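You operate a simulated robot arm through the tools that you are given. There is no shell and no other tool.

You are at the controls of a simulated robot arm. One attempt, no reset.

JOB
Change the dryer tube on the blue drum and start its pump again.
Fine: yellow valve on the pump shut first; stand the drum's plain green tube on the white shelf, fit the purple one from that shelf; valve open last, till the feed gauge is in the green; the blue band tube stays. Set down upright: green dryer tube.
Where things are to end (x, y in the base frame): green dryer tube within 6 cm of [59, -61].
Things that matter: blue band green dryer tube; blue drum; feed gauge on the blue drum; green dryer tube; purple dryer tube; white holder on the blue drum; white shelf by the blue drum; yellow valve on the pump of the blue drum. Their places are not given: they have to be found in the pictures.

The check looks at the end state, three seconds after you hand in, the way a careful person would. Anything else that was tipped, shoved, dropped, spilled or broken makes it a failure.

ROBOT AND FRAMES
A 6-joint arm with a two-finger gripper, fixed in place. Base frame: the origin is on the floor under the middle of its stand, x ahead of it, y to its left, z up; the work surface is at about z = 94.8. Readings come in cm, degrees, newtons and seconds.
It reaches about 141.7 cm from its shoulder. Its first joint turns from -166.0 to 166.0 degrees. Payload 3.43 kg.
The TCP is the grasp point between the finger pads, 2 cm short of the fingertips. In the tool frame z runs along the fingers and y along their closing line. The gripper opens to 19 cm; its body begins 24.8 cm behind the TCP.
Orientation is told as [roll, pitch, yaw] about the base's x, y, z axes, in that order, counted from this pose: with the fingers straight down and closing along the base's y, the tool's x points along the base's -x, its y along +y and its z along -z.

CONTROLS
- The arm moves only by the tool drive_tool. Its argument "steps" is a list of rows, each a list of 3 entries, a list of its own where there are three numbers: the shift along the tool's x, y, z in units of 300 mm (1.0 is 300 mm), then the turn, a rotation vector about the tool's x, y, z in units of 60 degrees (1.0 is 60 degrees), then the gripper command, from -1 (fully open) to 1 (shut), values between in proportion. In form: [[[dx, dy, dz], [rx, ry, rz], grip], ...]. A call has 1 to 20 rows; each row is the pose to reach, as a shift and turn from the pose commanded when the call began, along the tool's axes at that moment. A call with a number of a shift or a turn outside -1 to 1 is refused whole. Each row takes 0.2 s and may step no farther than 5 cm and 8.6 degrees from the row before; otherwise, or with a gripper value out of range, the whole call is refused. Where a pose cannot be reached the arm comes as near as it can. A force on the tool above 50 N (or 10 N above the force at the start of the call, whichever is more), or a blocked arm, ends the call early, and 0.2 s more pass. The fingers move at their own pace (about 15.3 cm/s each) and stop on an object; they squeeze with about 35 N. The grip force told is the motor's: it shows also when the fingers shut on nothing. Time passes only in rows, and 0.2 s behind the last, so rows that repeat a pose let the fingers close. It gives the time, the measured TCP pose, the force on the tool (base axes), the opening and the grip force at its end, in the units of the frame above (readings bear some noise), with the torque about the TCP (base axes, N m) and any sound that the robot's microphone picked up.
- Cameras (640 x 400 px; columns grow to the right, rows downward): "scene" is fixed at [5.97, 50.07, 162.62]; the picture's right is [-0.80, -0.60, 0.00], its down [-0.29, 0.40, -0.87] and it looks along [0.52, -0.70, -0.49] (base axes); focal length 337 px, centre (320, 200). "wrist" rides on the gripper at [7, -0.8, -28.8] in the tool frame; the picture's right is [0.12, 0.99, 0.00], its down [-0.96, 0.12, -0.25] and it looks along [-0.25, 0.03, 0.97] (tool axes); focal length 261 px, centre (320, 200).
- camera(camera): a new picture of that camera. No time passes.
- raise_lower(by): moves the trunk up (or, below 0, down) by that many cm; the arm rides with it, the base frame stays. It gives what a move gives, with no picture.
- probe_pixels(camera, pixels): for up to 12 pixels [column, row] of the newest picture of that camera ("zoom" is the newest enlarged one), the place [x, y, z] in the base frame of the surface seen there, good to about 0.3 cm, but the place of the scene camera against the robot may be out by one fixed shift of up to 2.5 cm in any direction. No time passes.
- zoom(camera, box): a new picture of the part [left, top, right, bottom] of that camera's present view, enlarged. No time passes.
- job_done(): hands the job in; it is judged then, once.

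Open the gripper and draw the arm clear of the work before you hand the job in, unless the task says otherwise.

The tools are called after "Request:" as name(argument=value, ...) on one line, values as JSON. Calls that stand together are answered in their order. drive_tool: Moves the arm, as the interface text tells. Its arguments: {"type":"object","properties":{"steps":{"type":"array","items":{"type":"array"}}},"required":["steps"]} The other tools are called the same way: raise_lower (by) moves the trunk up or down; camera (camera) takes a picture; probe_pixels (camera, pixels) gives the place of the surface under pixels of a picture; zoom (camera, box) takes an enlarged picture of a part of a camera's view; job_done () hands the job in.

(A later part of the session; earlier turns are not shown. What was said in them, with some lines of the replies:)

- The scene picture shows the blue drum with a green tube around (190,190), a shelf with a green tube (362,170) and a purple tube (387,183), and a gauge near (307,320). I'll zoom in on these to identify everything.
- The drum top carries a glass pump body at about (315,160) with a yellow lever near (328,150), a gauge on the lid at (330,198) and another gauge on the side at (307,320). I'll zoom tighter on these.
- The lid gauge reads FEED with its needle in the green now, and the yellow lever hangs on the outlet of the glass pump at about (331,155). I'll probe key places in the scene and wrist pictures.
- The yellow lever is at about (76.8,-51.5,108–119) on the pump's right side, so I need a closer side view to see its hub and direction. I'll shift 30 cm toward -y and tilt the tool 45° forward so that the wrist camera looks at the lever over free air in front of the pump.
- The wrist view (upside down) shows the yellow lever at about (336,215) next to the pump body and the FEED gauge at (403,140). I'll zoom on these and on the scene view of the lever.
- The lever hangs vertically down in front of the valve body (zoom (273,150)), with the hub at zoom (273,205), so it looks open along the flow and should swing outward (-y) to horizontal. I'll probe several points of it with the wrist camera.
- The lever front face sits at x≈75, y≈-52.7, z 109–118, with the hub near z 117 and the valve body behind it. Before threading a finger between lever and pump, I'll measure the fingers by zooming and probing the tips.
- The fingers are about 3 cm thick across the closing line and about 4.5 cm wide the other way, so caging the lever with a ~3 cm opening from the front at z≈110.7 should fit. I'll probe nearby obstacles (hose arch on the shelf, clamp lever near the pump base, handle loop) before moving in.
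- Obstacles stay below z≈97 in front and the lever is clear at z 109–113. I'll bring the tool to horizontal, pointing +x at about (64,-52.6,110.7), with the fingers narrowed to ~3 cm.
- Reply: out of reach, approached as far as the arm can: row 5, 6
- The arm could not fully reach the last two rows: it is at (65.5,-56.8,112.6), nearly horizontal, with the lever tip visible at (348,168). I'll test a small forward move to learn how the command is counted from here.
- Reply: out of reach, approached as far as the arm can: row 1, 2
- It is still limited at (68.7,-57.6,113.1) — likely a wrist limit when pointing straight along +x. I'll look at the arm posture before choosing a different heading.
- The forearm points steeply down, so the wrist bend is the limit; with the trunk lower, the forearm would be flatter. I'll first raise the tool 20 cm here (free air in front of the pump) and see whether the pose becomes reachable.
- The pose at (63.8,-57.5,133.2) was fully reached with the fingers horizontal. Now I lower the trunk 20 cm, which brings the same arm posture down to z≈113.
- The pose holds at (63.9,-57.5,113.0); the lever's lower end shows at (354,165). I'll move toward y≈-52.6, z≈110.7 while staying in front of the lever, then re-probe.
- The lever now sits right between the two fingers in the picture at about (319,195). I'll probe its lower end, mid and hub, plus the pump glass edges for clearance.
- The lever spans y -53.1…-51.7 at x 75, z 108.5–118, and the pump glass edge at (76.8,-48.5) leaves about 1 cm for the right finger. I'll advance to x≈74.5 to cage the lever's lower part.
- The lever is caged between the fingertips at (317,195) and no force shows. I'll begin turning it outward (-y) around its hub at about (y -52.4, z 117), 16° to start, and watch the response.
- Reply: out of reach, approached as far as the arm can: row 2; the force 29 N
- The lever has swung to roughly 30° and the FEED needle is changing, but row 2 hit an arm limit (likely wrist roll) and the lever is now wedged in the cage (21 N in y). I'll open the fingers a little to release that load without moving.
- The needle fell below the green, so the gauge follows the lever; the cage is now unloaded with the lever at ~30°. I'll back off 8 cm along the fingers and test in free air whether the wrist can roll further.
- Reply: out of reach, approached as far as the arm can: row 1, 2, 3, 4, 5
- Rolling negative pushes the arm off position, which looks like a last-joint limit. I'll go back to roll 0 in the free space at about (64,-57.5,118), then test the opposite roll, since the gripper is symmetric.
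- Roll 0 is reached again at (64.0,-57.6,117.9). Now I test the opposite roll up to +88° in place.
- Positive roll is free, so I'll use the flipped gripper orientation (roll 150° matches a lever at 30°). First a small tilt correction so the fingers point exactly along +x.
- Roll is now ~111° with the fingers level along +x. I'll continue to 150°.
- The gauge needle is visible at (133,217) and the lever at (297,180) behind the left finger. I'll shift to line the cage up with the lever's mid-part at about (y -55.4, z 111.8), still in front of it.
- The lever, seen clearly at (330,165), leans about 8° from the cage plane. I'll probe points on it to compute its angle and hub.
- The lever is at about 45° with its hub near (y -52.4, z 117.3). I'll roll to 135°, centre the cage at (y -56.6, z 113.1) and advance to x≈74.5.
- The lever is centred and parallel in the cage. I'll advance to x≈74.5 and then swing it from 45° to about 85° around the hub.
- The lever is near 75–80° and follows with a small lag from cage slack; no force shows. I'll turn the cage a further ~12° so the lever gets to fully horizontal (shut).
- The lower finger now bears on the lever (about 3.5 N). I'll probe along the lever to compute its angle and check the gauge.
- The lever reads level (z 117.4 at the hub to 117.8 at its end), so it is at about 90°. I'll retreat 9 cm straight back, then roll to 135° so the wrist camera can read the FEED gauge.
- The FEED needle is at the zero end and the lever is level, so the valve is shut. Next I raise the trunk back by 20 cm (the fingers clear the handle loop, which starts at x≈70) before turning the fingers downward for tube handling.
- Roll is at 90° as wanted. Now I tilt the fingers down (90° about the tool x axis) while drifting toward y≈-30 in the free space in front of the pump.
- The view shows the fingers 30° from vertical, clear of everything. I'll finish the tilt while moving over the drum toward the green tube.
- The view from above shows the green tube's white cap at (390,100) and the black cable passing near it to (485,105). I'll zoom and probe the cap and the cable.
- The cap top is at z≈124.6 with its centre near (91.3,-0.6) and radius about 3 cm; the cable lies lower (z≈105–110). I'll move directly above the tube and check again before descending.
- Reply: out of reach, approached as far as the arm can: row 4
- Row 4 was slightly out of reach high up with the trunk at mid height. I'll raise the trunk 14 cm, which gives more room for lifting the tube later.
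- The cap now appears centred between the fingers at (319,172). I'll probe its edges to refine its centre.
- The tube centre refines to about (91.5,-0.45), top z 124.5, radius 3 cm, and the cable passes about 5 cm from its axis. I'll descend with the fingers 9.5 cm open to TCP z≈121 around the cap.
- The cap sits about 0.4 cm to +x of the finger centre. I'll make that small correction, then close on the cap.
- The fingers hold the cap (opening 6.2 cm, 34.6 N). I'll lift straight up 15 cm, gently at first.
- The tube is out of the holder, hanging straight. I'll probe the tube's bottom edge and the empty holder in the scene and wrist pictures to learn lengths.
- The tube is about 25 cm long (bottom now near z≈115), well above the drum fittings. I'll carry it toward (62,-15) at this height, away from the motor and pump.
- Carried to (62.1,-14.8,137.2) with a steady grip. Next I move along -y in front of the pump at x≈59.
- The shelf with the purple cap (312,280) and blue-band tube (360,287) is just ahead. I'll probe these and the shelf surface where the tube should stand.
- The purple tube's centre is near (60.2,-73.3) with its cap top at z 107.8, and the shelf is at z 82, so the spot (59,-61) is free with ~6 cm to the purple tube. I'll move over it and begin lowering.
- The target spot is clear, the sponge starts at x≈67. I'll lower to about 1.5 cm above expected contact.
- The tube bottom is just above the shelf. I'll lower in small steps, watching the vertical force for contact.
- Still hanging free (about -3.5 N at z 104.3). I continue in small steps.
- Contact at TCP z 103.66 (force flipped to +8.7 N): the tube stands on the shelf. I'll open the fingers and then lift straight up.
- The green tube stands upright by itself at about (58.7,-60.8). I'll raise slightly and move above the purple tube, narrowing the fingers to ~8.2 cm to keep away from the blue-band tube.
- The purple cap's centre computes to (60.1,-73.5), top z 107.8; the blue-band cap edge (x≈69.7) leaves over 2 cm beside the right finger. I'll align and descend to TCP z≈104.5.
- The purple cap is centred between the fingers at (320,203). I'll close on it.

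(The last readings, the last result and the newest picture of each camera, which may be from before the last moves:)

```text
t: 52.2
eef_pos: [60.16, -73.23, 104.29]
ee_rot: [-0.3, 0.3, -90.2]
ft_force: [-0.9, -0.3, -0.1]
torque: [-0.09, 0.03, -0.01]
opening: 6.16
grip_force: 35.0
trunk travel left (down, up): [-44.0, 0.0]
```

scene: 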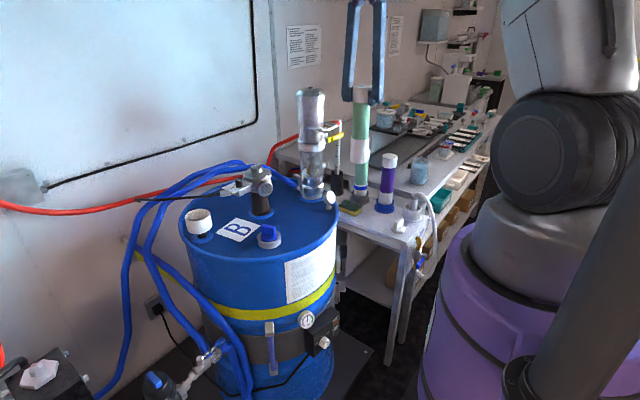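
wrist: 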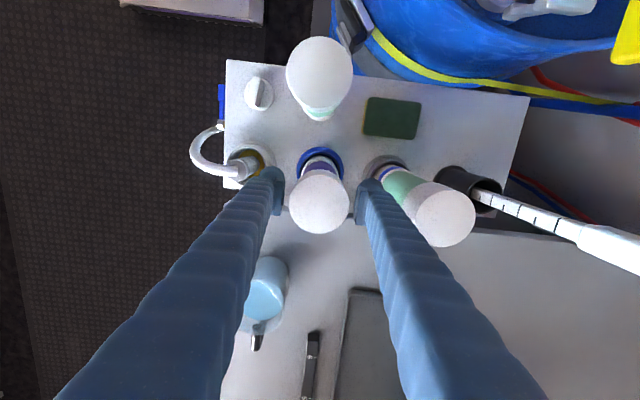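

Gripped (6.16 cm, 35 N). I'll lift straight up in stages, gently at first to clear the blue socket.

Request:
drive_tool(steps=[[[0, 0, -0.03], [0, 0, 0], 1], [[0, 0, -0.07], [0, 0, 0], 1], [[0, 0, -0.13], [0, 0, 0], 1], [[0, 0, -0.22], [0, 0, 0], 1], [[0, 0, -0.34], [0, 0, 0], 1], [[0, 0, -0.47], [0, 0, 0], 1], [[0, 0, -0.6], [0, 0, 0], 1], [[0, 0, -0.73], [0, 0, 0], 1], [[0, 0, -0.86], [0, 0, 0], 1], [[0, 0, -0.99], [0, 0, 0], 1]])

Request:
camera(camera="scene")

Request:
camera(camera="wrist")

```text
t: 54.4
eef_pos: [60.27, -73.46, 134.28]
ee_rot: [-0.3, 0.2, -90.2]
ft_force: [-0.5, 0.6, -4.1]
torque: [-0.04, -0.05, 0.0]
opening: 6.18
grip_force: 35.2
trunk travel left (down, up): [-44.0, 0.0]
```

```text
taken
```

scene: 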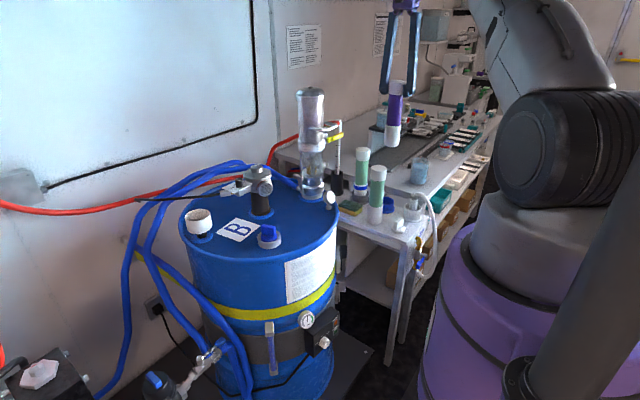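

```text
taken
```

wrist: 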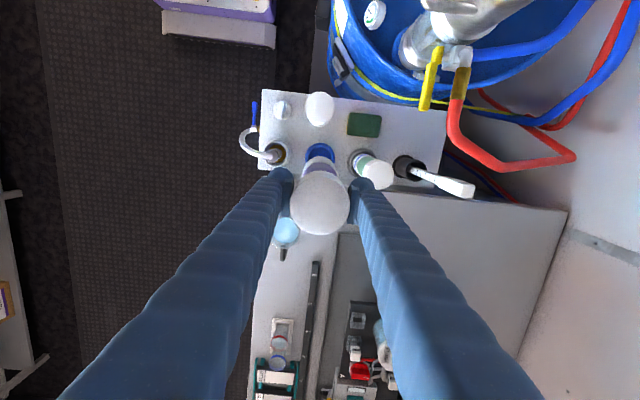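

The purple tube hangs clear with its bottom near z≈112.7, above the standing green tube (top 107). I'll go up 3 cm more and carry it along +y in front of the pump.

Request:
drive_tool(steps=[[[0.02, -0.01, -0.08], [0, 0, 0], 1], [[0.08, -0.03, -0.1], [0, 0, 0], 1], [[0.18, -0.06, -0.1], [0, 0, 0], 1], [[0.3, -0.06, -0.1], [0, 0, 0], 1], [[0.42, -0.06, -0.1], [0, 0, 0], 1], [[0.54, -0.06, -0.1], [0, 0, 0], 1], [[0.66, -0.06, -0.1], [0, 0, 0], 1], [[0.78, -0.06, -0.1], [0, 0, 0], 1], [[0.9, -0.06, -0.1], [0, 0, 0], 1], [[0.97, -0.06, -0.1], [0, 0, 0], 1]])

Request:
drive_tool(steps=[[[0.06, 0.01, 0], [0, 0, 0], 1], [[0.17, 0.02, 0], [0, 0, 0], 1], [[0.29, 0.04, 0], [0, 0, 0], 1], [[0.41, 0.06, 0], [0, 0, 0], 1], [[0.53, 0.08, 0], [0, 0, 0], 1], [[0.65, 0.1, 0], [0, 0, 0], 1], [[0.77, 0.12, 0], [0, 0, 0], 1], [[0.89, 0.14, 0], [0, 0, 0], 1], [[0.97, 0.15, 0], [0, 0, 0], 1]])

```text
t: 56.6
eef_pos: [58.53, -44.2, 137.4]
ee_rot: [-0.1, 0.1, -90.2]
ft_force: [-0.1, 0.5, -3.1]
torque: [-0.05, -0.02, -0.01]
opening: 6.2
grip_force: 35.1
trunk travel left (down, up): [-44.0, 0.0]
```

```text
t: 58.6
eef_pos: [63.05, -15.3, 137.4]
ee_rot: [-0.2, 0.1, -90.3]
ft_force: [-0.2, 0.2, -3.6]
torque: [-0.05, -0.04, 0.04]
opening: 6.17
grip_force: 35.0
trunk travel left (down, up): [-44.0, 0.0]
```

At (63.1,-15.3,137.4) with the grip steady. Now on to the holder, retracing the earlier path to about (91.3,-0.3).

Request:
drive_tool(steps=[[[0.04, 0.05, 0], [0, 0, 0], 1], [[0.1, 0.14, 0], [0, 0, 0], 1], [[0.16, 0.25, 0], [0, 0, 0], 1], [[0.22, 0.36, 0], [0, 0, 0], 1], [[0.28, 0.47, 0], [0, 0, 0], 1], [[0.34, 0.58, 0], [0, 0, 0], 1], [[0.39, 0.69, 0], [0, 0, 0], 1], [[0.44, 0.8, 0], [0, 0, 0], 1], [[0.48, 0.9, 0], [0, 0, 0], 1], [[0.5, 0.943, 0], [0, 0, 0], 1]])

Request:
camera(camera="wrist")

Request:
zoom(camera="scene", box=[140, 80, 260, 250])

```text
t: 60.8
eef_pos: [91.59, -0.44, 137.16]
ee_rot: [-0.3, 0.1, -90.1]
ft_force: [-0.4, 0.0, -3.1]
torque: [0.01, 0.0, 0.0]
opening: 6.17
grip_force: 34.8
trunk travel left (down, up): [-44.0, 0.0]
```

```text
taken
```

wrist: 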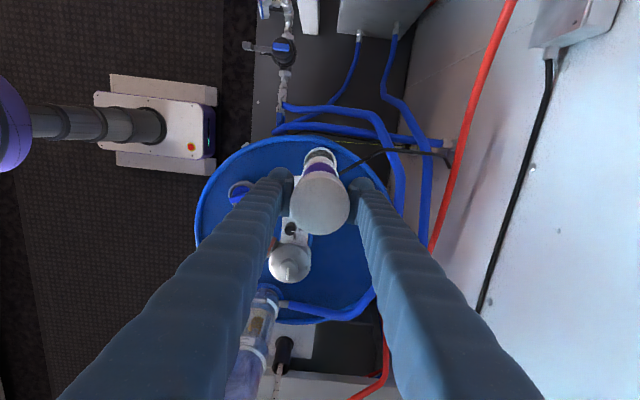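

```text
2.35 times, centred on (200, 165) of scene
```

zoom: 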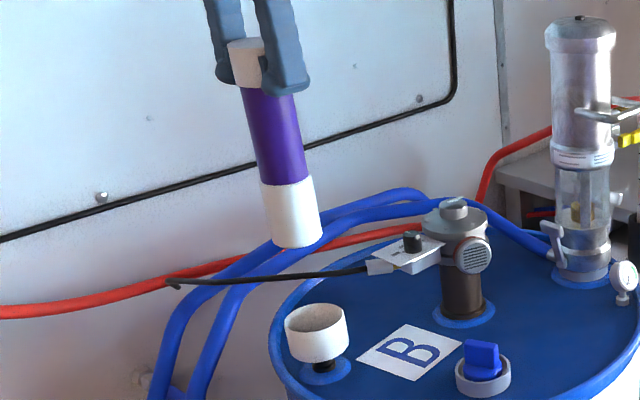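

The purple tube hangs above the white holder. I'll zoom on the same wrist area as for the green tube to compare the alignment of tube and holder rim.

Request:
zoom(camera="wrist", box=[280, 130, 370, 200])

Request:
zoom(camera="wrist", box=[270, 140, 370, 250])

Request:
probe_pixels(camera="wrist", pixels=[[320, 150], [308, 158], [333, 158], [320, 149], [315, 150], [326, 150], [318, 200], [318, 225]])

```text
5.71 times, centred on (325, 165) of wrist
```

zoom: 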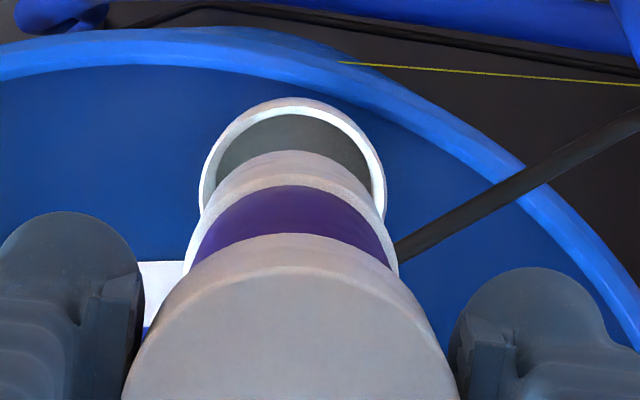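

```text
3.64 times, centred on (320, 195) of wrist
```

zoom: 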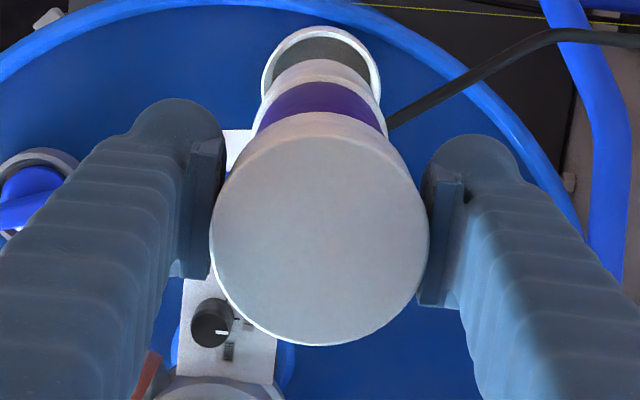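

```text
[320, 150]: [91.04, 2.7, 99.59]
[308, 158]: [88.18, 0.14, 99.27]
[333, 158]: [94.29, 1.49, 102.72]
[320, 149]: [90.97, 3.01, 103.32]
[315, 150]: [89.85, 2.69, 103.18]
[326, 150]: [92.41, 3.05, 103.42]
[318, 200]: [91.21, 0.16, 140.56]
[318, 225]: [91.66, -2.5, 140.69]
```

Comparing with the green tube's lift-out picture, purple tube and holder rim have the same relation, so the alignment matches to ~1 mm; the holder floor is at z≈99.4 and its rim at ≈104. I'll lower until the tube bottom is just above the rim and check again.

Request:
drive_tool(steps=[[[0.002, -0.003, 0.08], [0, 0, 0], 1], [[0.002, -0.003, 0.18], [0, 0, 0], 1], [[0.002, -0.003, 0.27], [0, 0, 0], 1], [[0.002, -0.003, 0.32], [0, 0, 0], 1], [[0.002, -0.003, 0.335], [0, 0, 0], 1]])

Request:
camera(camera="wrist")

Request:
zoom(camera="wrist", box=[270, 130, 370, 210])

Request:
zoom(camera="scene", box=[165, 130, 235, 250])

```text
t: 62.0
eef_pos: [91.38, -0.21, 127.13]
ee_rot: [-0.2, 0.1, -90.2]
ft_force: [0.3, 0.8, -4.2]
torque: [0.03, 0.01, 0.04]
opening: 6.18
grip_force: 35.0
trunk travel left (down, up): [-44.0, 0.0]
```

```text
taken
```

wrist: 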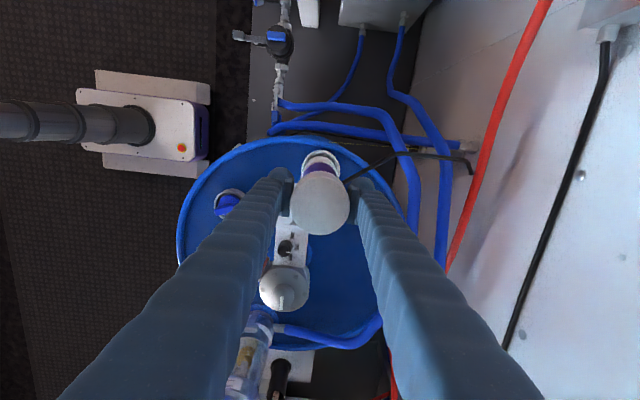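

```text
5.00 times, centred on (320, 170) of wrist
```

zoom: 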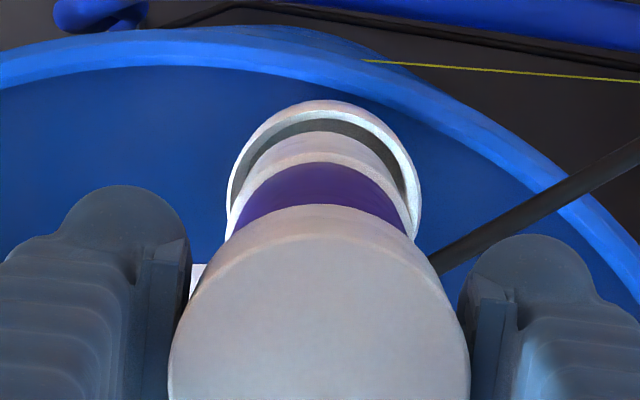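

```text
3.33 times, centred on (200, 190) of scene
```

zoom: 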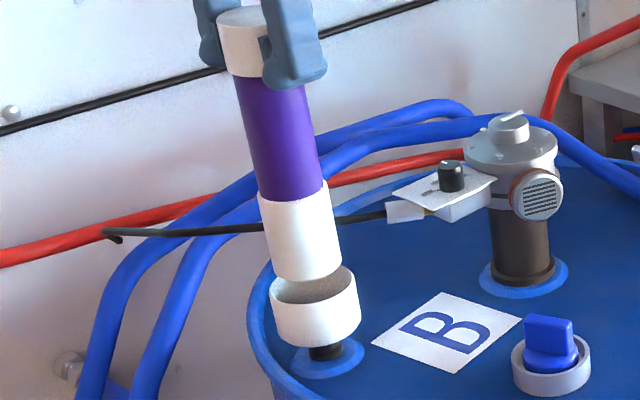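

Seen from both cameras the tube axis lines up with the holder. I'll lower 2.5 cm so the bottom enters the rim, and check the force.

Request:
drive_tool(steps=[[[-0.003, 0.003, 0.03], [0, 0, 0], 1], [[-0.003, 0.003, 0.06], [0, 0, 0], 1], [[-0.003, 0.003, 0.083], [0, 0, 0], 1]])

Request:
zoom(camera="scene", box=[165, 130, 235, 250])

Request:
zoom(camera="wrist", box=[270, 130, 370, 210])

```text
t: 62.8
eef_pos: [91.55, -0.33, 124.58]
ee_rot: [-0.3, 0.1, -90.2]
ft_force: [-0.1, -0.2, -3.5]
torque: [0.03, 0.05, 0.0]
opening: 6.16
grip_force: 35.2
trunk travel left (down, up): [-44.0, 0.0]
```

```text
3.33 times, centred on (200, 190) of scene
```

zoom: 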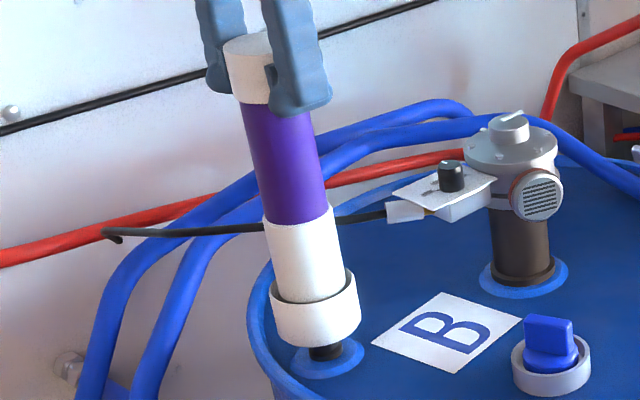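

```text
5.00 times, centred on (320, 170) of wrist
```

zoom: 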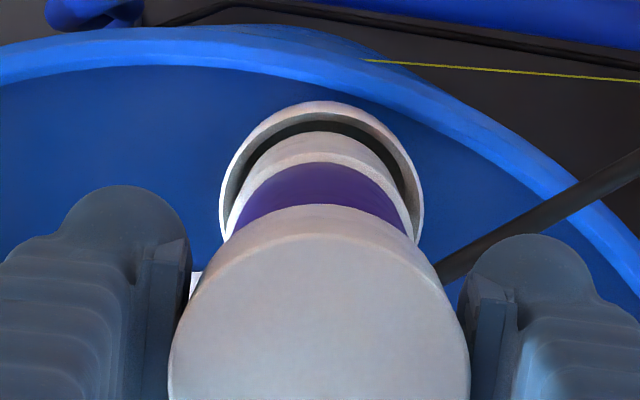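

The tube bottom is inside the rim without any side force. I'll lower 3 cm more, then seat it in small steps.

Request:
drive_tool(steps=[[[0, 0, 0.035], [0, 0, 0], 1], [[0, 0, 0.07], [0, 0, 0], 1], [[0, 0, 0.1], [0, 0, 0], 1]])

Request:
drive_tool(steps=[[[0, 0, 0.007], [0, 0, 0], 1], [[0, 0, 0.013], [0, 0, 0], 1]])

```text
t: 63.6
eef_pos: [91.45, -0.34, 121.66]
ee_rot: [-0.2, 0.1, -90.2]
ft_force: [0.3, 0.1, -3.4]
torque: [-0.02, 0.02, 0.03]
opening: 6.18
grip_force: 35.1
trunk travel left (down, up): [-44.0, 0.0]
```

```text
t: 64.2
eef_pos: [91.54, -0.25, 121.3]
ee_rot: [-0.3, 0.1, -90.2]
ft_force: [0.0, 0.5, -3.1]
torque: [-0.02, 0.0, -0.04]
opening: 6.17
grip_force: 34.9
trunk travel left (down, up): [-44.0, 0.0]
```

No contact yet at z 121.3. I continue in 0.3 cm steps.

Request:
drive_tool(steps=[[[0, 0, 0.005], [0, 0, 0], 1], [[0, 0, 0.01], [0, 0, 0], 1]])

Request:
drive_tool(steps=[[[0, 0, 0.004], [0, 0, 0], 1], [[0, 0, 0.008], [0, 0, 0], 1]])

```text
t: 64.8
eef_pos: [91.4, -0.45, 121.09]
ee_rot: [-0.2, 0.1, -90.1]
ft_force: [-1.2, 0.4, 4.3]
torque: [0.09, -0.06, 0.04]
opening: 6.19
grip_force: 35.0
trunk travel left (down, up): [-44.0, 0.0]
```

```text
t: 65.4
eef_pos: [91.35, -0.35, 121.21]
ee_rot: [0.0, 0.2, -90.1]
ft_force: [-2.2, -0.8, 23.9]
torque: [0.05, 0.08, -0.03]
opening: 6.19
grip_force: 34.9
trunk travel left (down, up): [-44.0, 0.0]
```

The tube is seated: contact at z≈121.1, matching the green tube's old height. I'll ease off the 24 N press by 2 mm, then open the fingers and rise.

Request:
drive_tool(steps=[[[0, 0, -0.007], [0, 0, 0], 1], [[0, 0, -0.007], [0, 0, 0], 0.3], [[0, 0, -0.007], [0, 0, 0], 0.05], [[0, 0, -0.007], [0, 0, 0], 0.0]])

Request:
drive_tool(steps=[[[0, 0, -0.05], [0, 0, 0], 0.0], [[0, 0, -0.15], [0, 0, 0], 0.0], [[0, 0, -0.3], [0, 0, 0], 0.0], [[0, 0, -0.45], [0, 0, 0], 0.0], [[0, 0, -0.6], [0, 0, 0], 0.0]])

Request:
camera(camera="wrist")

Request:
camera(camera="scene")

```text
t: 66.4
eef_pos: [91.41, -0.41, 121.0]
ee_rot: [-0.2, 0.0, -90.2]
ft_force: [-0.7, -0.1, -0.2]
torque: [0.02, -0.03, 0.01]
opening: 9.5
grip_force: 0.1
trunk travel left (down, up): [-44.0, 0.0]
```

```text
t: 67.6
eef_pos: [91.46, -0.36, 139.02]
ee_rot: [-0.1, 0.1, -90.3]
ft_force: [-0.6, -0.1, -0.3]
torque: [0.04, -0.08, -0.05]
opening: 9.51
grip_force: 0.0
trunk travel left (down, up): [-44.0, 0.0]
```

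```text
taken
```

wrist: 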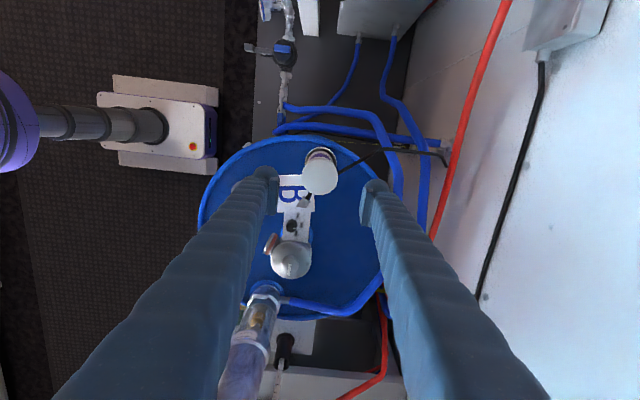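

```text
taken
```

scene: 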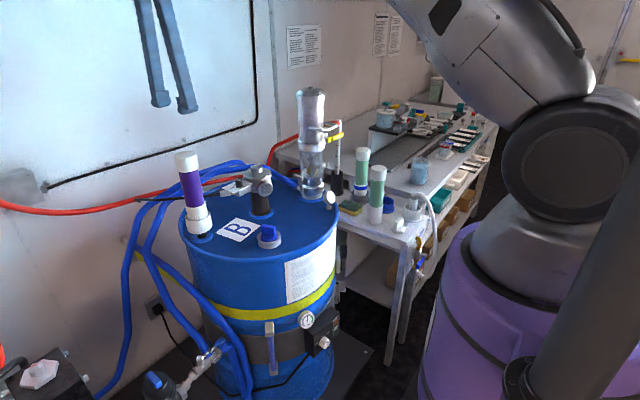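

The purple tube stands in the white holder at (190,190) in the scene. I'll zoom to confirm it is fully seated and upright, and check the standing green tube.

Request:
zoom(camera="scene", box=[165, 140, 235, 250])

Request:
zoom(camera="scene", box=[320, 130, 450, 250])

Request:
zoom(camera="wrist", box=[270, 125, 390, 225])

```text
3.64 times, centred on (200, 195) of scene
```

zoom: 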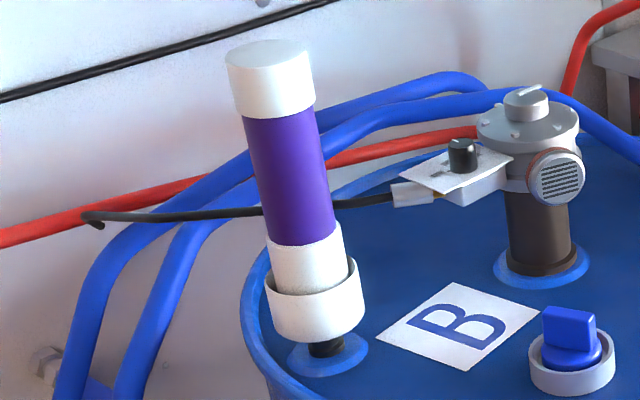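

```text
3.33 times, centred on (385, 190) of scene
```

zoom: 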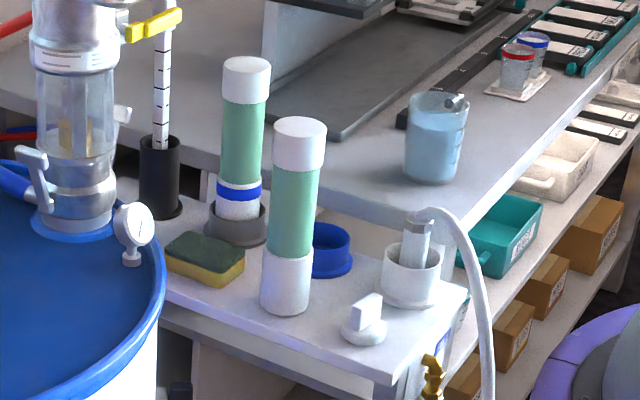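

```text
4.00 times, centred on (330, 175) of wrist
```

zoom: 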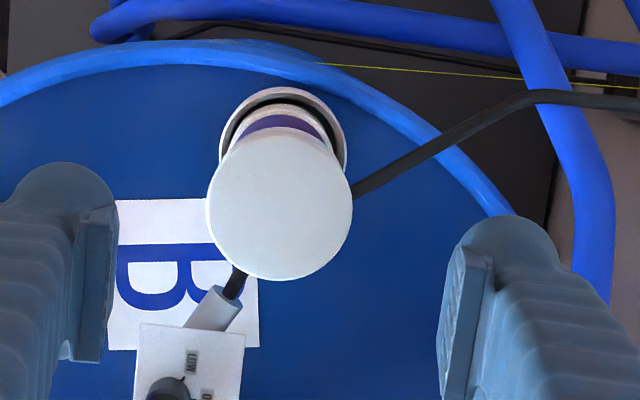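

The purple tube is seated and upright, the green tube stands on the shelf, and the blue-band tube is in place. Now I return toward the valve: first back in front of the drum at height.

Request:
drive_tool(steps=[[[-0.04, -0.08, -0.08], [0, 0, 0], 0.0], [[-0.11, -0.21, -0.167], [0, 0, 0], 0.0], [[-0.18, -0.34, -0.167], [0, 0, 0], 0.0], [[-0.25, -0.47, -0.167], [0, 0, 0], 0.0], [[-0.32, -0.6, -0.167], [0, 0, 0], 0.0], [[-0.38, -0.73, -0.167], [0, 0, 0], 0.0], [[-0.44, -0.86, -0.167], [0, 0, 0], 0.0], [[-0.487, -0.96, -0.167], [0, 0, 0], 0.0]])

Request:
drive_tool(steps=[[[-0.13, -0.02, -0.05], [0, 0, 0], 0.0], [[-0.27, -0.04, -0.1], [0, 0, 0], 0.0], [[-0.41, -0.06, -0.15], [0, 0, 0], 0.0], [[-0.55, -0.08, -0.2], [0, 0, 0], 0.0], [[-0.69, -0.1, -0.23], [0, 0, 0], 0.0], [[-0.83, -0.12, -0.25], [0, 0, 0], 0.0], [[-0.97, -0.13, -0.25], [0, 0, 0], 0.0]])

```text
refused: row 2 steps farther than a row can; nothing moved
```

```text
t: 69.2
eef_pos: [87.54, -29.57, 146.35]
ee_rot: [-0.3, 0.3, -90.2]
ft_force: [-0.3, -1.0, -0.9]
torque: [0.11, 0.05, -0.01]
opening: 9.49
grip_force: 0.1
trunk travel left (down, up): [-44.0, 0.0]
```

The first call was refused for a too large step, and only the second ran: the tool is at (87.5,-29.6,146.4), still well above the pump top (z≈138) and clear. I now move in -x to x≈59 at this height.

Request:
drive_tool(steps=[[[0, -0.12, 0], [0, 0, 0], 0.0], [[0, -0.26, -0.02], [0, 0, 0], 0.0], [[0, -0.4, -0.04], [0, 0, 0], 0.0], [[0, -0.54, -0.06], [0, 0, 0], 0.0], [[0, -0.68, -0.08], [0, 0, 0], 0.0], [[0, -0.82, -0.1], [0, 0, 0], 0.0], [[0, -0.95, -0.1], [0, 0, 0], 0.0]])

```text
t: 70.8
eef_pos: [58.52, -29.39, 149.75]
ee_rot: [-0.1, 0.1, -90.3]
ft_force: [-1.3, 0.5, -0.3]
torque: [-0.07, -0.14, 0.01]
opening: 9.49
grip_force: 0.0
trunk travel left (down, up): [-44.0, 0.0]
```

At (58.5,-29.4,149.8). I'll tilt the fingers back toward horizontal (60° first) while moving to y≈-57, in front of the valve.

Request:
drive_tool(steps=[[[-0.115, 0, -0.01], [-0.125, 0, 0], 0.0], [[-0.23, 0, -0.02], [-0.25, 0, 0], 0.0], [[-0.345, 0, -0.03], [-0.375, 0, 0], 0.0], [[-0.46, 0, -0.04], [-0.5, 0, 0], 0.0], [[-0.575, 0, -0.05], [-0.625, 0, 0], 0.0], [[-0.69, 0, -0.06], [-0.75, 0, 0], 0.0], [[-0.805, 0, -0.07], [-0.875, 0, 0], 0.0], [[-0.92, 0, -0.07], [-1.0, 0, 0], 0.0]])

```text
t: 72.6
eef_pos: [58.78, -57.42, 151.47]
ee_rot: [59.9, 0.2, -90.2]
ft_force: [-0.2, 0.1, -0.5]
torque: [0.07, -0.07, 0.15]
opening: 9.5
grip_force: 0.0
trunk travel left (down, up): [-44.0, 0.0]
```

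Good; the last 30° of tilt follows to make the fingers level along +x.

Request:
drive_tool(steps=[[[0, 0, 0], [-0.125, 0, 0], 0.3], [[0, 0, 0], [-0.25, 0, 0], 0.5], [[0, 0, 0], [-0.375, 0, 0], 0.6], [[0, 0, 0], [-0.5, 0, 0], 0.6]])

```text
t: 73.6
eef_pos: [58.91, -57.31, 151.44]
ee_rot: [89.7, 0.2, -90.4]
ft_force: [-0.3, -1.0, -0.5]
torque: [0.02, -0.05, 0.13]
opening: 3.8
grip_force: 0.1
trunk travel left (down, up): [-44.0, 0.0]
```

The fingers are level along +x at (58.9,-57.3,151.4). I lower the trunk 34 cm to z≈117; the fingers stay above the green tube's top (107).

Request:
raise_lower(by=-34)

Request:
camera(camera="wrist")

Request:
camera(camera="scene")

```text
t: 76.9
eef_pos: [59.01, -56.87, 117.55]
ee_rot: [89.8, 0.2, -90.2]
ft_force: [0.0, 0.4, 0.6]
torque: [0.01, 0.01, 0.0]
opening: 3.81
grip_force: 0.0
trunk travel left (down, up): [-10.0, 34.0]
```

```text
taken
```

wrist: 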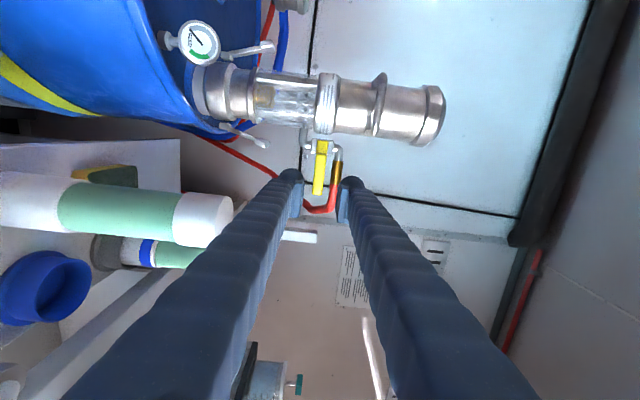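

```text
taken
```

scene: 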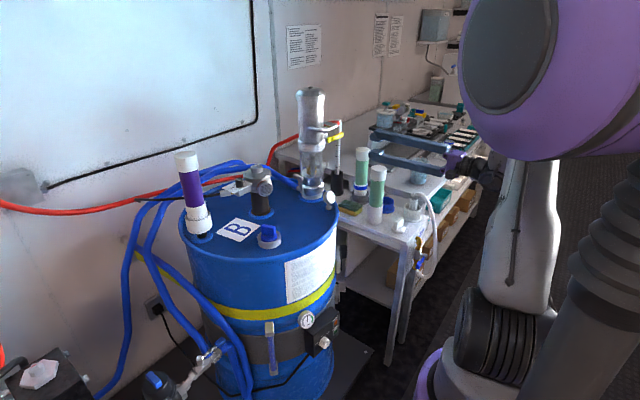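

The lever is level between hub and tip at (320,165) and the gauge is at zero. Before engaging, I'll test in free air that the roll can reach about 180°, as needed for the open position.

Request:
drive_tool(steps=[[[0, 0.02, 0], [0, 0, 0.14], 0.663], [[0, 0.04, 0], [0, 0, 0.28], 0.663], [[0, 0.06, 0], [0, 0, 0.42], 0.663], [[0, 0.08, 0], [0, 0, 0.56], 0.663], [[0, 0.08, 0], [0, 0, 0.7], 0.663], [[0, 0.08, 0], [0, 0, 0.84], 0.663], [[0, 0.08, 0], [0, 0, 0.98], 0.663]])

Request:
drive_tool(steps=[[[0, 0, 0], [0, 0, 0.14], 0.663], [[0, 0, 0], [0, 0, 0.28], 0.663], [[0, 0, 0], [0, 0, 0.42], 0.663], [[0, 0, 0], [0, 0, 0.52], 0.663]])

Request:
camera(camera="wrist")

```text
t: 78.5
eef_pos: [59.06, -57.04, 119.91]
ee_rot: [89.6, 59.2, -90.7]
ft_force: [0.4, 0.4, -0.1]
torque: [0.0, 0.0, -0.01]
opening: 3.18
grip_force: 0.0
trunk travel left (down, up): [-10.0, 34.0]
```

```text
t: 79.5
eef_pos: [58.85, -56.99, 119.87]
ee_rot: [-51.8, 89.7, 128.0]
ft_force: [0.0, -0.4, 0.4]
torque: [-0.02, -0.02, -0.01]
opening: 3.17
grip_force: 0.0
trunk travel left (down, up): [-10.0, 34.0]
```

```text
taken
```

wrist: 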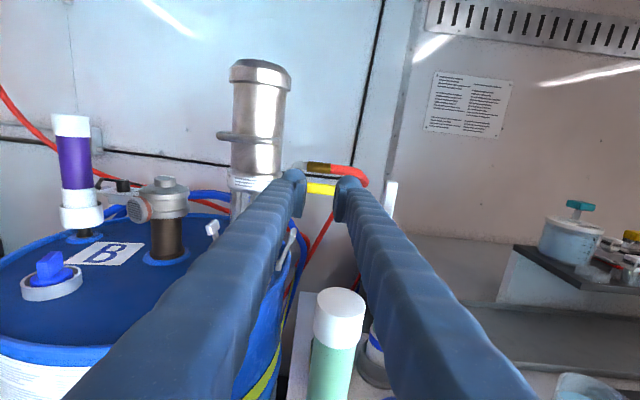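

Roll 180° is reachable here. I'll roll back to 90° to match the level lever, at the lever's height.

Request:
drive_tool(steps=[[[0, 0, 0], [0, 0, -0.14], 0.663], [[0, 0, 0], [0, 0, -0.28], 0.663], [[0, 0, 0], [0, 0, -0.42], 0.663], [[0, 0, 0], [0, 0, -0.56], 0.663], [[0, 0, 0], [0, 0, -0.7], 0.663], [[0, 0, 0], [0, 0, -0.84], 0.663], [[0, 0, 0], [0, 0, -0.98], 0.663]])

Request:
drive_tool(steps=[[[0, 0, 0], [0, 0, -0.14], 0.663], [[0, 0, 0], [0, 0, -0.28], 0.663], [[0, 0, 0], [0, 0, -0.42], 0.663], [[0, 0, 0], [0, 0, -0.52], 0.663]])

```text
t: 81.1
eef_pos: [58.89, -57.06, 119.97]
ee_rot: [89.7, 31.2, -90.4]
ft_force: [0.6, -1.4, 0.2]
torque: [0.0, -0.02, 0.03]
opening: 3.2
grip_force: 0.0
trunk travel left (down, up): [-10.0, 34.0]
```

```text
t: 82.1
eef_pos: [58.8, -57.04, 119.91]
ee_rot: [89.8, 0.0, -90.2]
ft_force: [-0.3, 0.0, 0.2]
torque: [0.01, 0.0, 0.03]
opening: 3.19
grip_force: 0.0
trunk travel left (down, up): [-10.0, 34.0]
```

Now align to the level lever: move to about (68,-58.3,117.5), still short of it, and look.

Request:
drive_tool(steps=[[[-0.02, -0.04, 0.1], [0, 0, 0], 0.663], [[-0.042, -0.08, 0.2], [0, 0, 0], 0.663], [[-0.042, -0.08, 0.307], [0, 0, 0], 0.663]])

Request:
camera(camera="wrist")

Request:
zoom(camera="wrist", box=[260, 120, 400, 240])

```text
t: 82.9
eef_pos: [67.98, -58.35, 117.51]
ee_rot: [89.8, 0.2, -90.2]
ft_force: [-1.3, -0.6, -0.2]
torque: [0.05, 0.0, 0.06]
opening: 3.19
grip_force: 0.1
trunk travel left (down, up): [-10.0, 34.0]
```

```text
taken
```

wrist: 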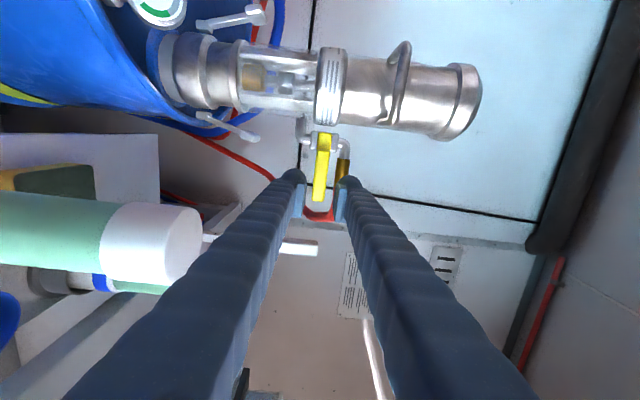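

```text
3.33 times, centred on (330, 180) of wrist
```

zoom: 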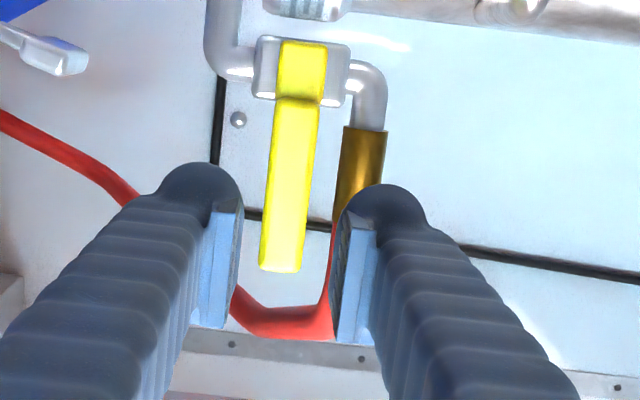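

The lever is centred in the cage. I'll advance to x≈74.5.

Request:
drive_tool(steps=[[[0, 0, 0.11], [0, 0, 0], 0.663], [[0, 0, 0.217], [0, 0, 0], 0.663]])

```text
t: 83.5
eef_pos: [74.65, -58.32, 117.52]
ee_rot: [89.8, 0.2, -90.3]
ft_force: [0.4, -0.3, -0.1]
torque: [0.01, -0.04, 0.0]
opening: 3.18
grip_force: 0.0
trunk travel left (down, up): [-10.0, 34.0]
```

Caged at (74.65,-58.3,117.5). I'll swing the lever down from 90° to about 45° around the hub.

Request:
drive_tool(steps=[[[-0.0007, -0.0353, 0], [0, 0, 0.1333], 0.663], [[0.005, -0.0623, 0], [0, 0, 0.2667], 0.663], [[0.0147, -0.0887, 0], [0, 0, 0.4], 0.663], [[0.0277, -0.1133, 0], [0, 0, 0.5333], 0.663], [[0.044, -0.136, 0], [0, 0, 0.6667], 0.663], [[0.056, -0.1487, 0], [0, 0, 0.75], 0.663]])

Request:
camera(camera="wrist")

Request:
zoom(camera="wrist", box=[260, 120, 400, 240])

```text
t: 84.9
eef_pos: [74.45, -56.67, 112.93]
ee_rot: [89.6, 45.3, -90.5]
ft_force: [0.4, -0.5, 1.0]
torque: [-0.03, -0.02, -0.01]
opening: 3.21
grip_force: 0.1
trunk travel left (down, up): [-10.0, 34.0]
```

```text
taken
```

wrist: 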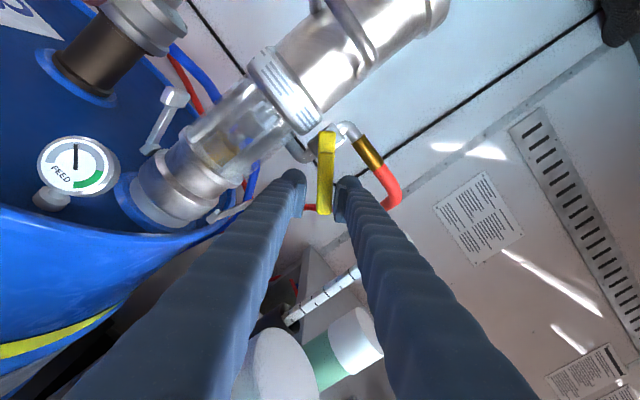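

```text
3.33 times, centred on (330, 180) of wrist
```

zoom: 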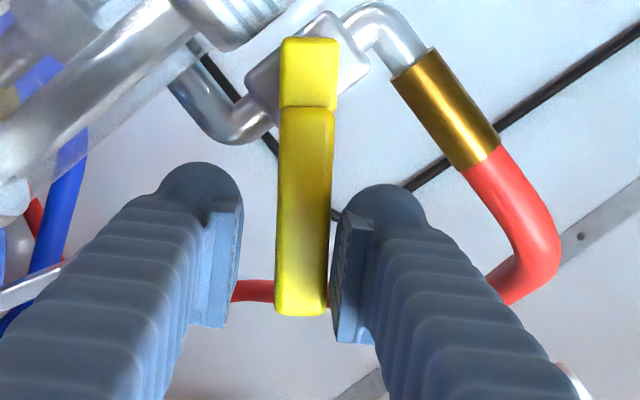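

The lever follows (about 48°) and the needle at (77,155) is near mid-scale. I'll continue to a cage angle of about 21° and check the gauge.

Request:
drive_tool(steps=[[[0.002, -0.0278, 0], [0, 0, 0.1333], 0.663], [[0.0078, -0.0551, 0], [0, 0, 0.2667], 0.663], [[0.0173, -0.0813, 0], [0, 0, 0.4], 0.663]])

Request:
camera(camera="wrist")

Request:
zoom(camera="wrist", box=[260, 120, 400, 240])

```text
t: 85.7
eef_pos: [74.54, -54.45, 111.71]
ee_rot: [89.3, 69.2, -90.8]
ft_force: [0.5, -0.1, -0.4]
torque: [0.0, -0.02, 0.01]
opening: 3.21
grip_force: 0.0
trunk travel left (down, up): [-10.0, 34.0]
```

```text
taken
```

wrist: 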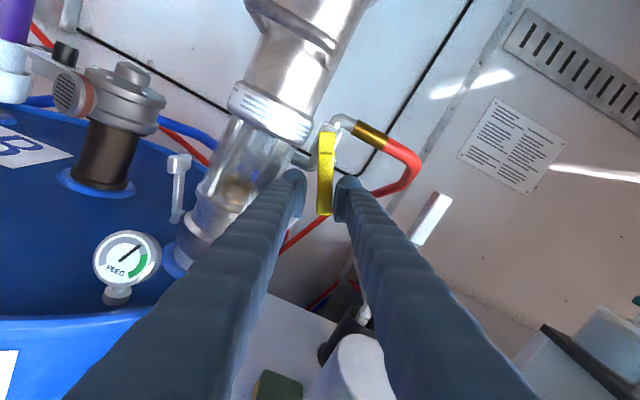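

```text
3.33 times, centred on (330, 180) of wrist
```

zoom: 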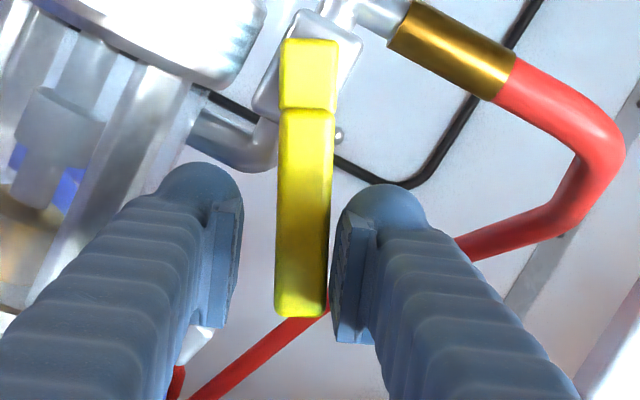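

The lever is at about 23°, and the needle at (130,253) approaches the green. I'll zoom on the gauge.

Request:
zoom(camera="wrist", box=[90, 225, 165, 305])

```text
5.00 times, centred on (128, 265) of wrist
```

zoom: 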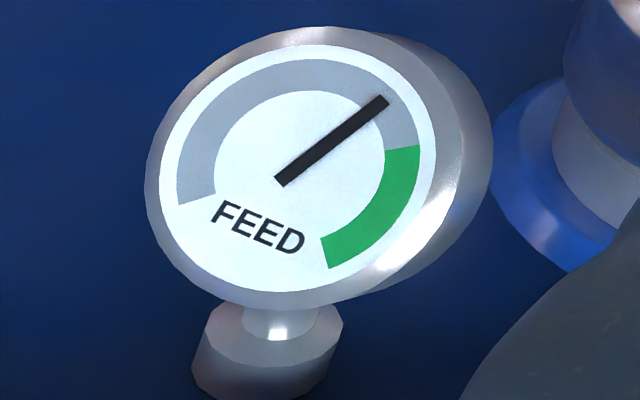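

The needle is still just below the green. I'll continue the swing to a cage angle of about 5°.

Request:
drive_tool(steps=[[[0.0018, -0.0271, 0], [0, 0, 0.13], 0.663], [[0.0075, -0.0546, 0], [0, 0, 0.2633], 0.663]])

Request:
camera(camera="wrist")

```text
t: 86.3
eef_pos: [74.6, -53.02, 111.24]
ee_rot: [87.3, 85.0, -93.0]
ft_force: [-0.2, -0.8, 0.4]
torque: [0.0, -0.02, 0.02]
opening: 3.16
grip_force: 0.0
trunk travel left (down, up): [-10.0, 34.0]
```

```text
taken
```

wrist: 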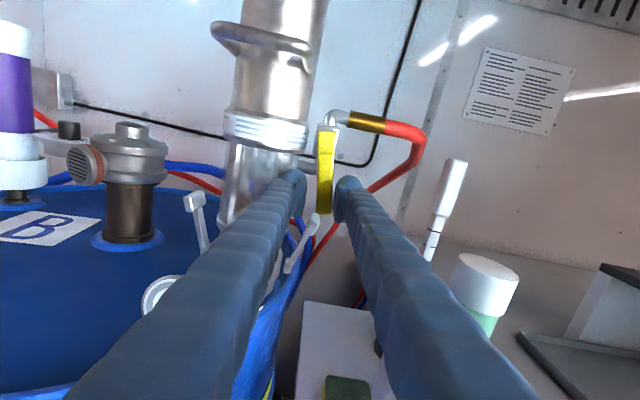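

The lever is near 8° now, but the gauge is half hidden by the finger at (160,290). I'll retreat 9 cm straight back to read it.

Request:
drive_tool(steps=[[[0, 0, -0.1], [0, 0, 0], 0.663], [[0, 0, -0.2], [0, 0, 0], 0.663], [[0, 0, -0.3], [0, 0, 0], 0.663], [[0, 0, -0.3], [0, 0, -0.13], 0.663], [[0, 0, -0.3], [0, 0, -0.26], 0.663], [[0, 0, -0.3], [0, 0, -0.39], 0.663]])

Request:
camera(camera="wrist")

```text
t: 87.7
eef_pos: [65.6, -52.93, 111.28]
ee_rot: [89.5, 61.4, -90.6]
ft_force: [-0.1, 0.5, -0.5]
torque: [0.01, 0.03, -0.04]
opening: 3.2
grip_force: 0.0
trunk travel left (down, up): [-10.0, 34.0]
```

```text
taken
```

wrist: 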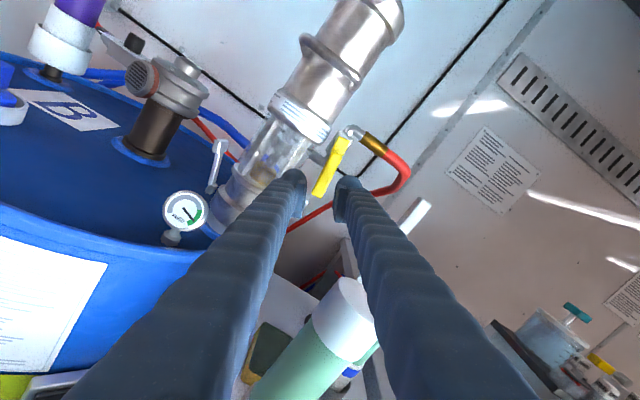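

The gauge is visible at (186,212). I'll zoom on it and on the lever.

Request:
zoom(camera="wrist", box=[150, 180, 220, 250])

Request:
probe_pixels(camera="wrist", pixels=[[345, 138], [341, 145], [336, 156], [330, 168], [324, 180], [320, 190]])

Request:
zoom(camera="scene", box=[285, 85, 385, 215])

```text
5.71 times, centred on (185, 215) of wrist
```

zoom: 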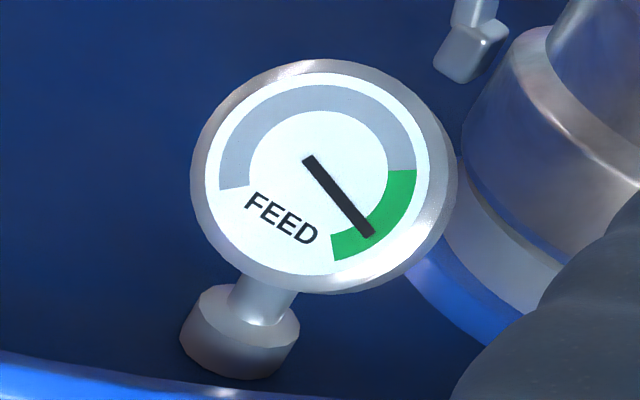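

```text
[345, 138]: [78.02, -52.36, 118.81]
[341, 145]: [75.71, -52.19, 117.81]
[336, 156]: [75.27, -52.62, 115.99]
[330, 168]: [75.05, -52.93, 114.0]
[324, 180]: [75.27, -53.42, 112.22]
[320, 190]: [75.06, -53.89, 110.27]
```

```text
3.08 times, centred on (335, 150) of scene
```

zoom: 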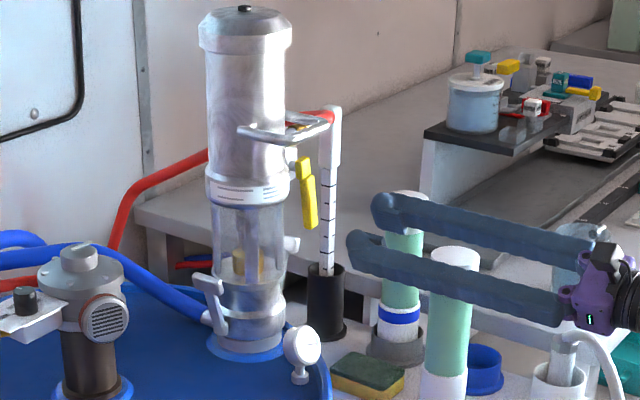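

The needle is well inside the green (about two thirds into it) with the lever at roughly 11°. I'll let some time pass without moving and read again to be sure it is steady.

Request:
drive_tool(steps=[[[0, 0, 0], [0, 0, 0], 0.663], [[0, 0, 0], [0, 0, 0], 0.663], [[0, 0, 0], [0, 0, 0], 0.663], [[0, 0, 0], [0, 0, 0], 0.663], [[0, 0, 0], [0, 0, 0], 0.663], [[0, 0, 0], [0, 0, 0], 0.663], [[0, 0, 0], [0, 0, 0], 0.663], [[0, 0, 0], [0, 0, 0], 0.663], [[0, 0, 0], [0, 0, 0], 0.663], [[0, 0, 0], [0, 0, 0], 0.663]])

Request:
zoom(camera="wrist", box=[150, 180, 220, 250])

```text
t: 89.9
eef_pos: [65.52, -52.81, 111.42]
ee_rot: [89.5, 61.6, -90.6]
ft_force: [0.6, -1.5, 0.4]
torque: [-0.02, 0.0, 0.0]
opening: 3.2
grip_force: 0.1
trunk travel left (down, up): [-10.0, 34.0]
```

```text
5.71 times, centred on (185, 215) of wrist
```

zoom: 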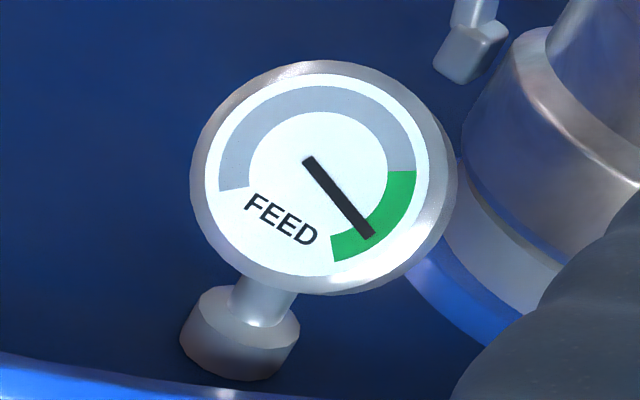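

The needle is steady in the green, so the pump feed is restored. Now I draw the arm clear: straight up 12 cm and slightly back, away from the green tube and the pump.

Request:
drive_tool(steps=[[[0.088, 0.048, 0], [0, 0, 0], 0.663], [[0.176, 0.095, -0.02], [0, 0, 0], 0.663], [[0.264, 0.143, -0.06], [0, 0, 0], 0.663], [[0.352, 0.191, -0.12], [0, 0, 0], 0.663], [[0.44, 0.238, -0.2], [0, 0, 0], 0.663]])

Request:
raise_lower(by=20)

Request:
camera(camera="scene")

```text
t: 91.1
eef_pos: [59.48, -52.69, 126.21]
ee_rot: [89.6, 61.5, -90.6]
ft_force: [-0.5, -1.1, -0.1]
torque: [0.0, 0.05, 0.03]
opening: 3.2
grip_force: 0.1
trunk travel left (down, up): [-10.0, 34.0]
```

```text
t: 93.3
eef_pos: [59.64, -52.72, 146.25]
ee_rot: [89.4, 61.5, -90.7]
ft_force: [0.3, -1.3, -0.5]
torque: [-0.01, -0.01, -0.02]
opening: 3.19
grip_force: 0.0
trunk travel left (down, up): [-30.0, 14.0]
```

```text
taken
```

scene: 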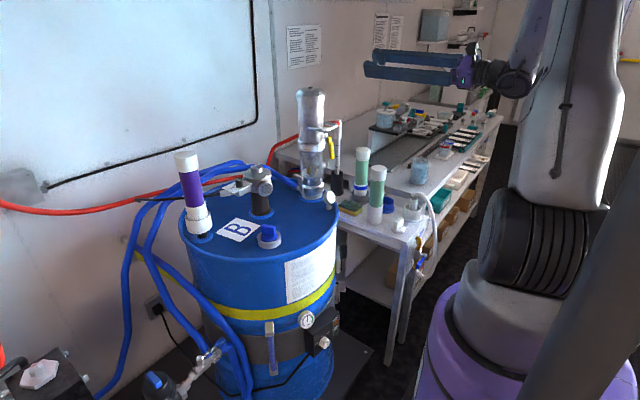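

The arm is above and in front of the work. I'll open the gripper fully here and back off another few cm, then check everything one last time.

Request:
drive_tool(steps=[[[0, 0, -0.1], [0, 0, 0], 0.3], [[0, 0, -0.2], [0, 0, 0], -0.3], [[0, 0, -0.2], [0, 0, 0], -1], [[0, 0, -0.2], [0, 0, 0], -1], [[0, 0, -0.2], [0, 0, 0], -1]])

Request:
camera(camera="wrist")

Request:
zoom(camera="scene", box=[160, 85, 450, 260])

Request:
zoom(camera="scene", box=[290, 110, 450, 250])

```text
t: 94.5
eef_pos: [53.52, -52.71, 146.23]
ee_rot: [89.6, 61.5, -90.6]
ft_force: [0.3, -0.1, 0.2]
torque: [0.04, 0.01, 0.03]
opening: 18.99
grip_force: 0.2
trunk travel left (down, up): [-30.0, 14.0]
```

```text
taken
```

wrist: 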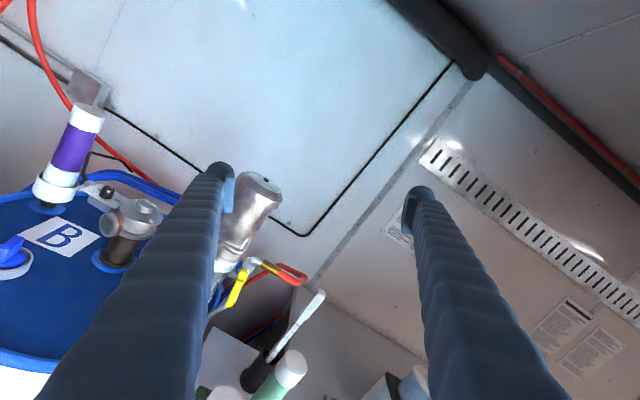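

```text
2.21 times, centred on (305, 172) of scene
```

zoom: 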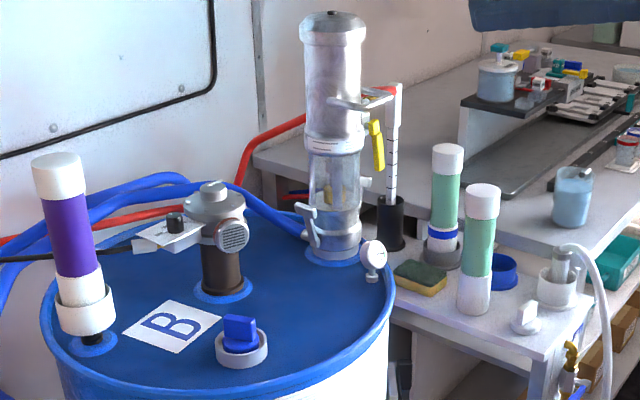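

```text
2.86 times, centred on (370, 180) of scene
```

zoom: 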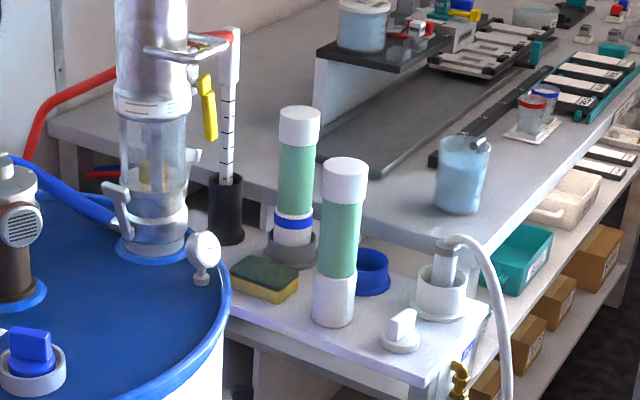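

The pictures show the purple tube in the drum's holder and the green tube upright on the shelf at about (58.7,-60.8). The blue-band tube hasn't moved, the valve is open with the feed gauge steady in the green, and the arm is clear with the gripper open. I hand in the job.

Request:
job_done()

```text
The job is handed in.
```

The dryer tube on the blue drum is changed and the pump is feeding again; I've handed the job in, but no verdict has come back yet.

- **Valve:** I shut the yellow valve first, and the feed gauge dropped to zero. After the tube change I opened it again. The lever is about 11° short of its original position. The needle is in the green and didn't move during a 2-second wait.
- **Green tube:** it stands upright on the white shelf at about (58.7, -60.8), within 1 cm of the target.
- **Purple tube:** it is fully seated in the white holder on the drum, at the height the green one had.
- **Blue band tube:** not touched and still in its socket.

While first turning the valve, the arm hit a reach limit and the lever jammed between the fingers at about 21 N. I released it and finished from another angle, and saw no damage in the later pictures. Nothing was tipped, shoved or dropped. The gripper is open and the arm is clear of the work.
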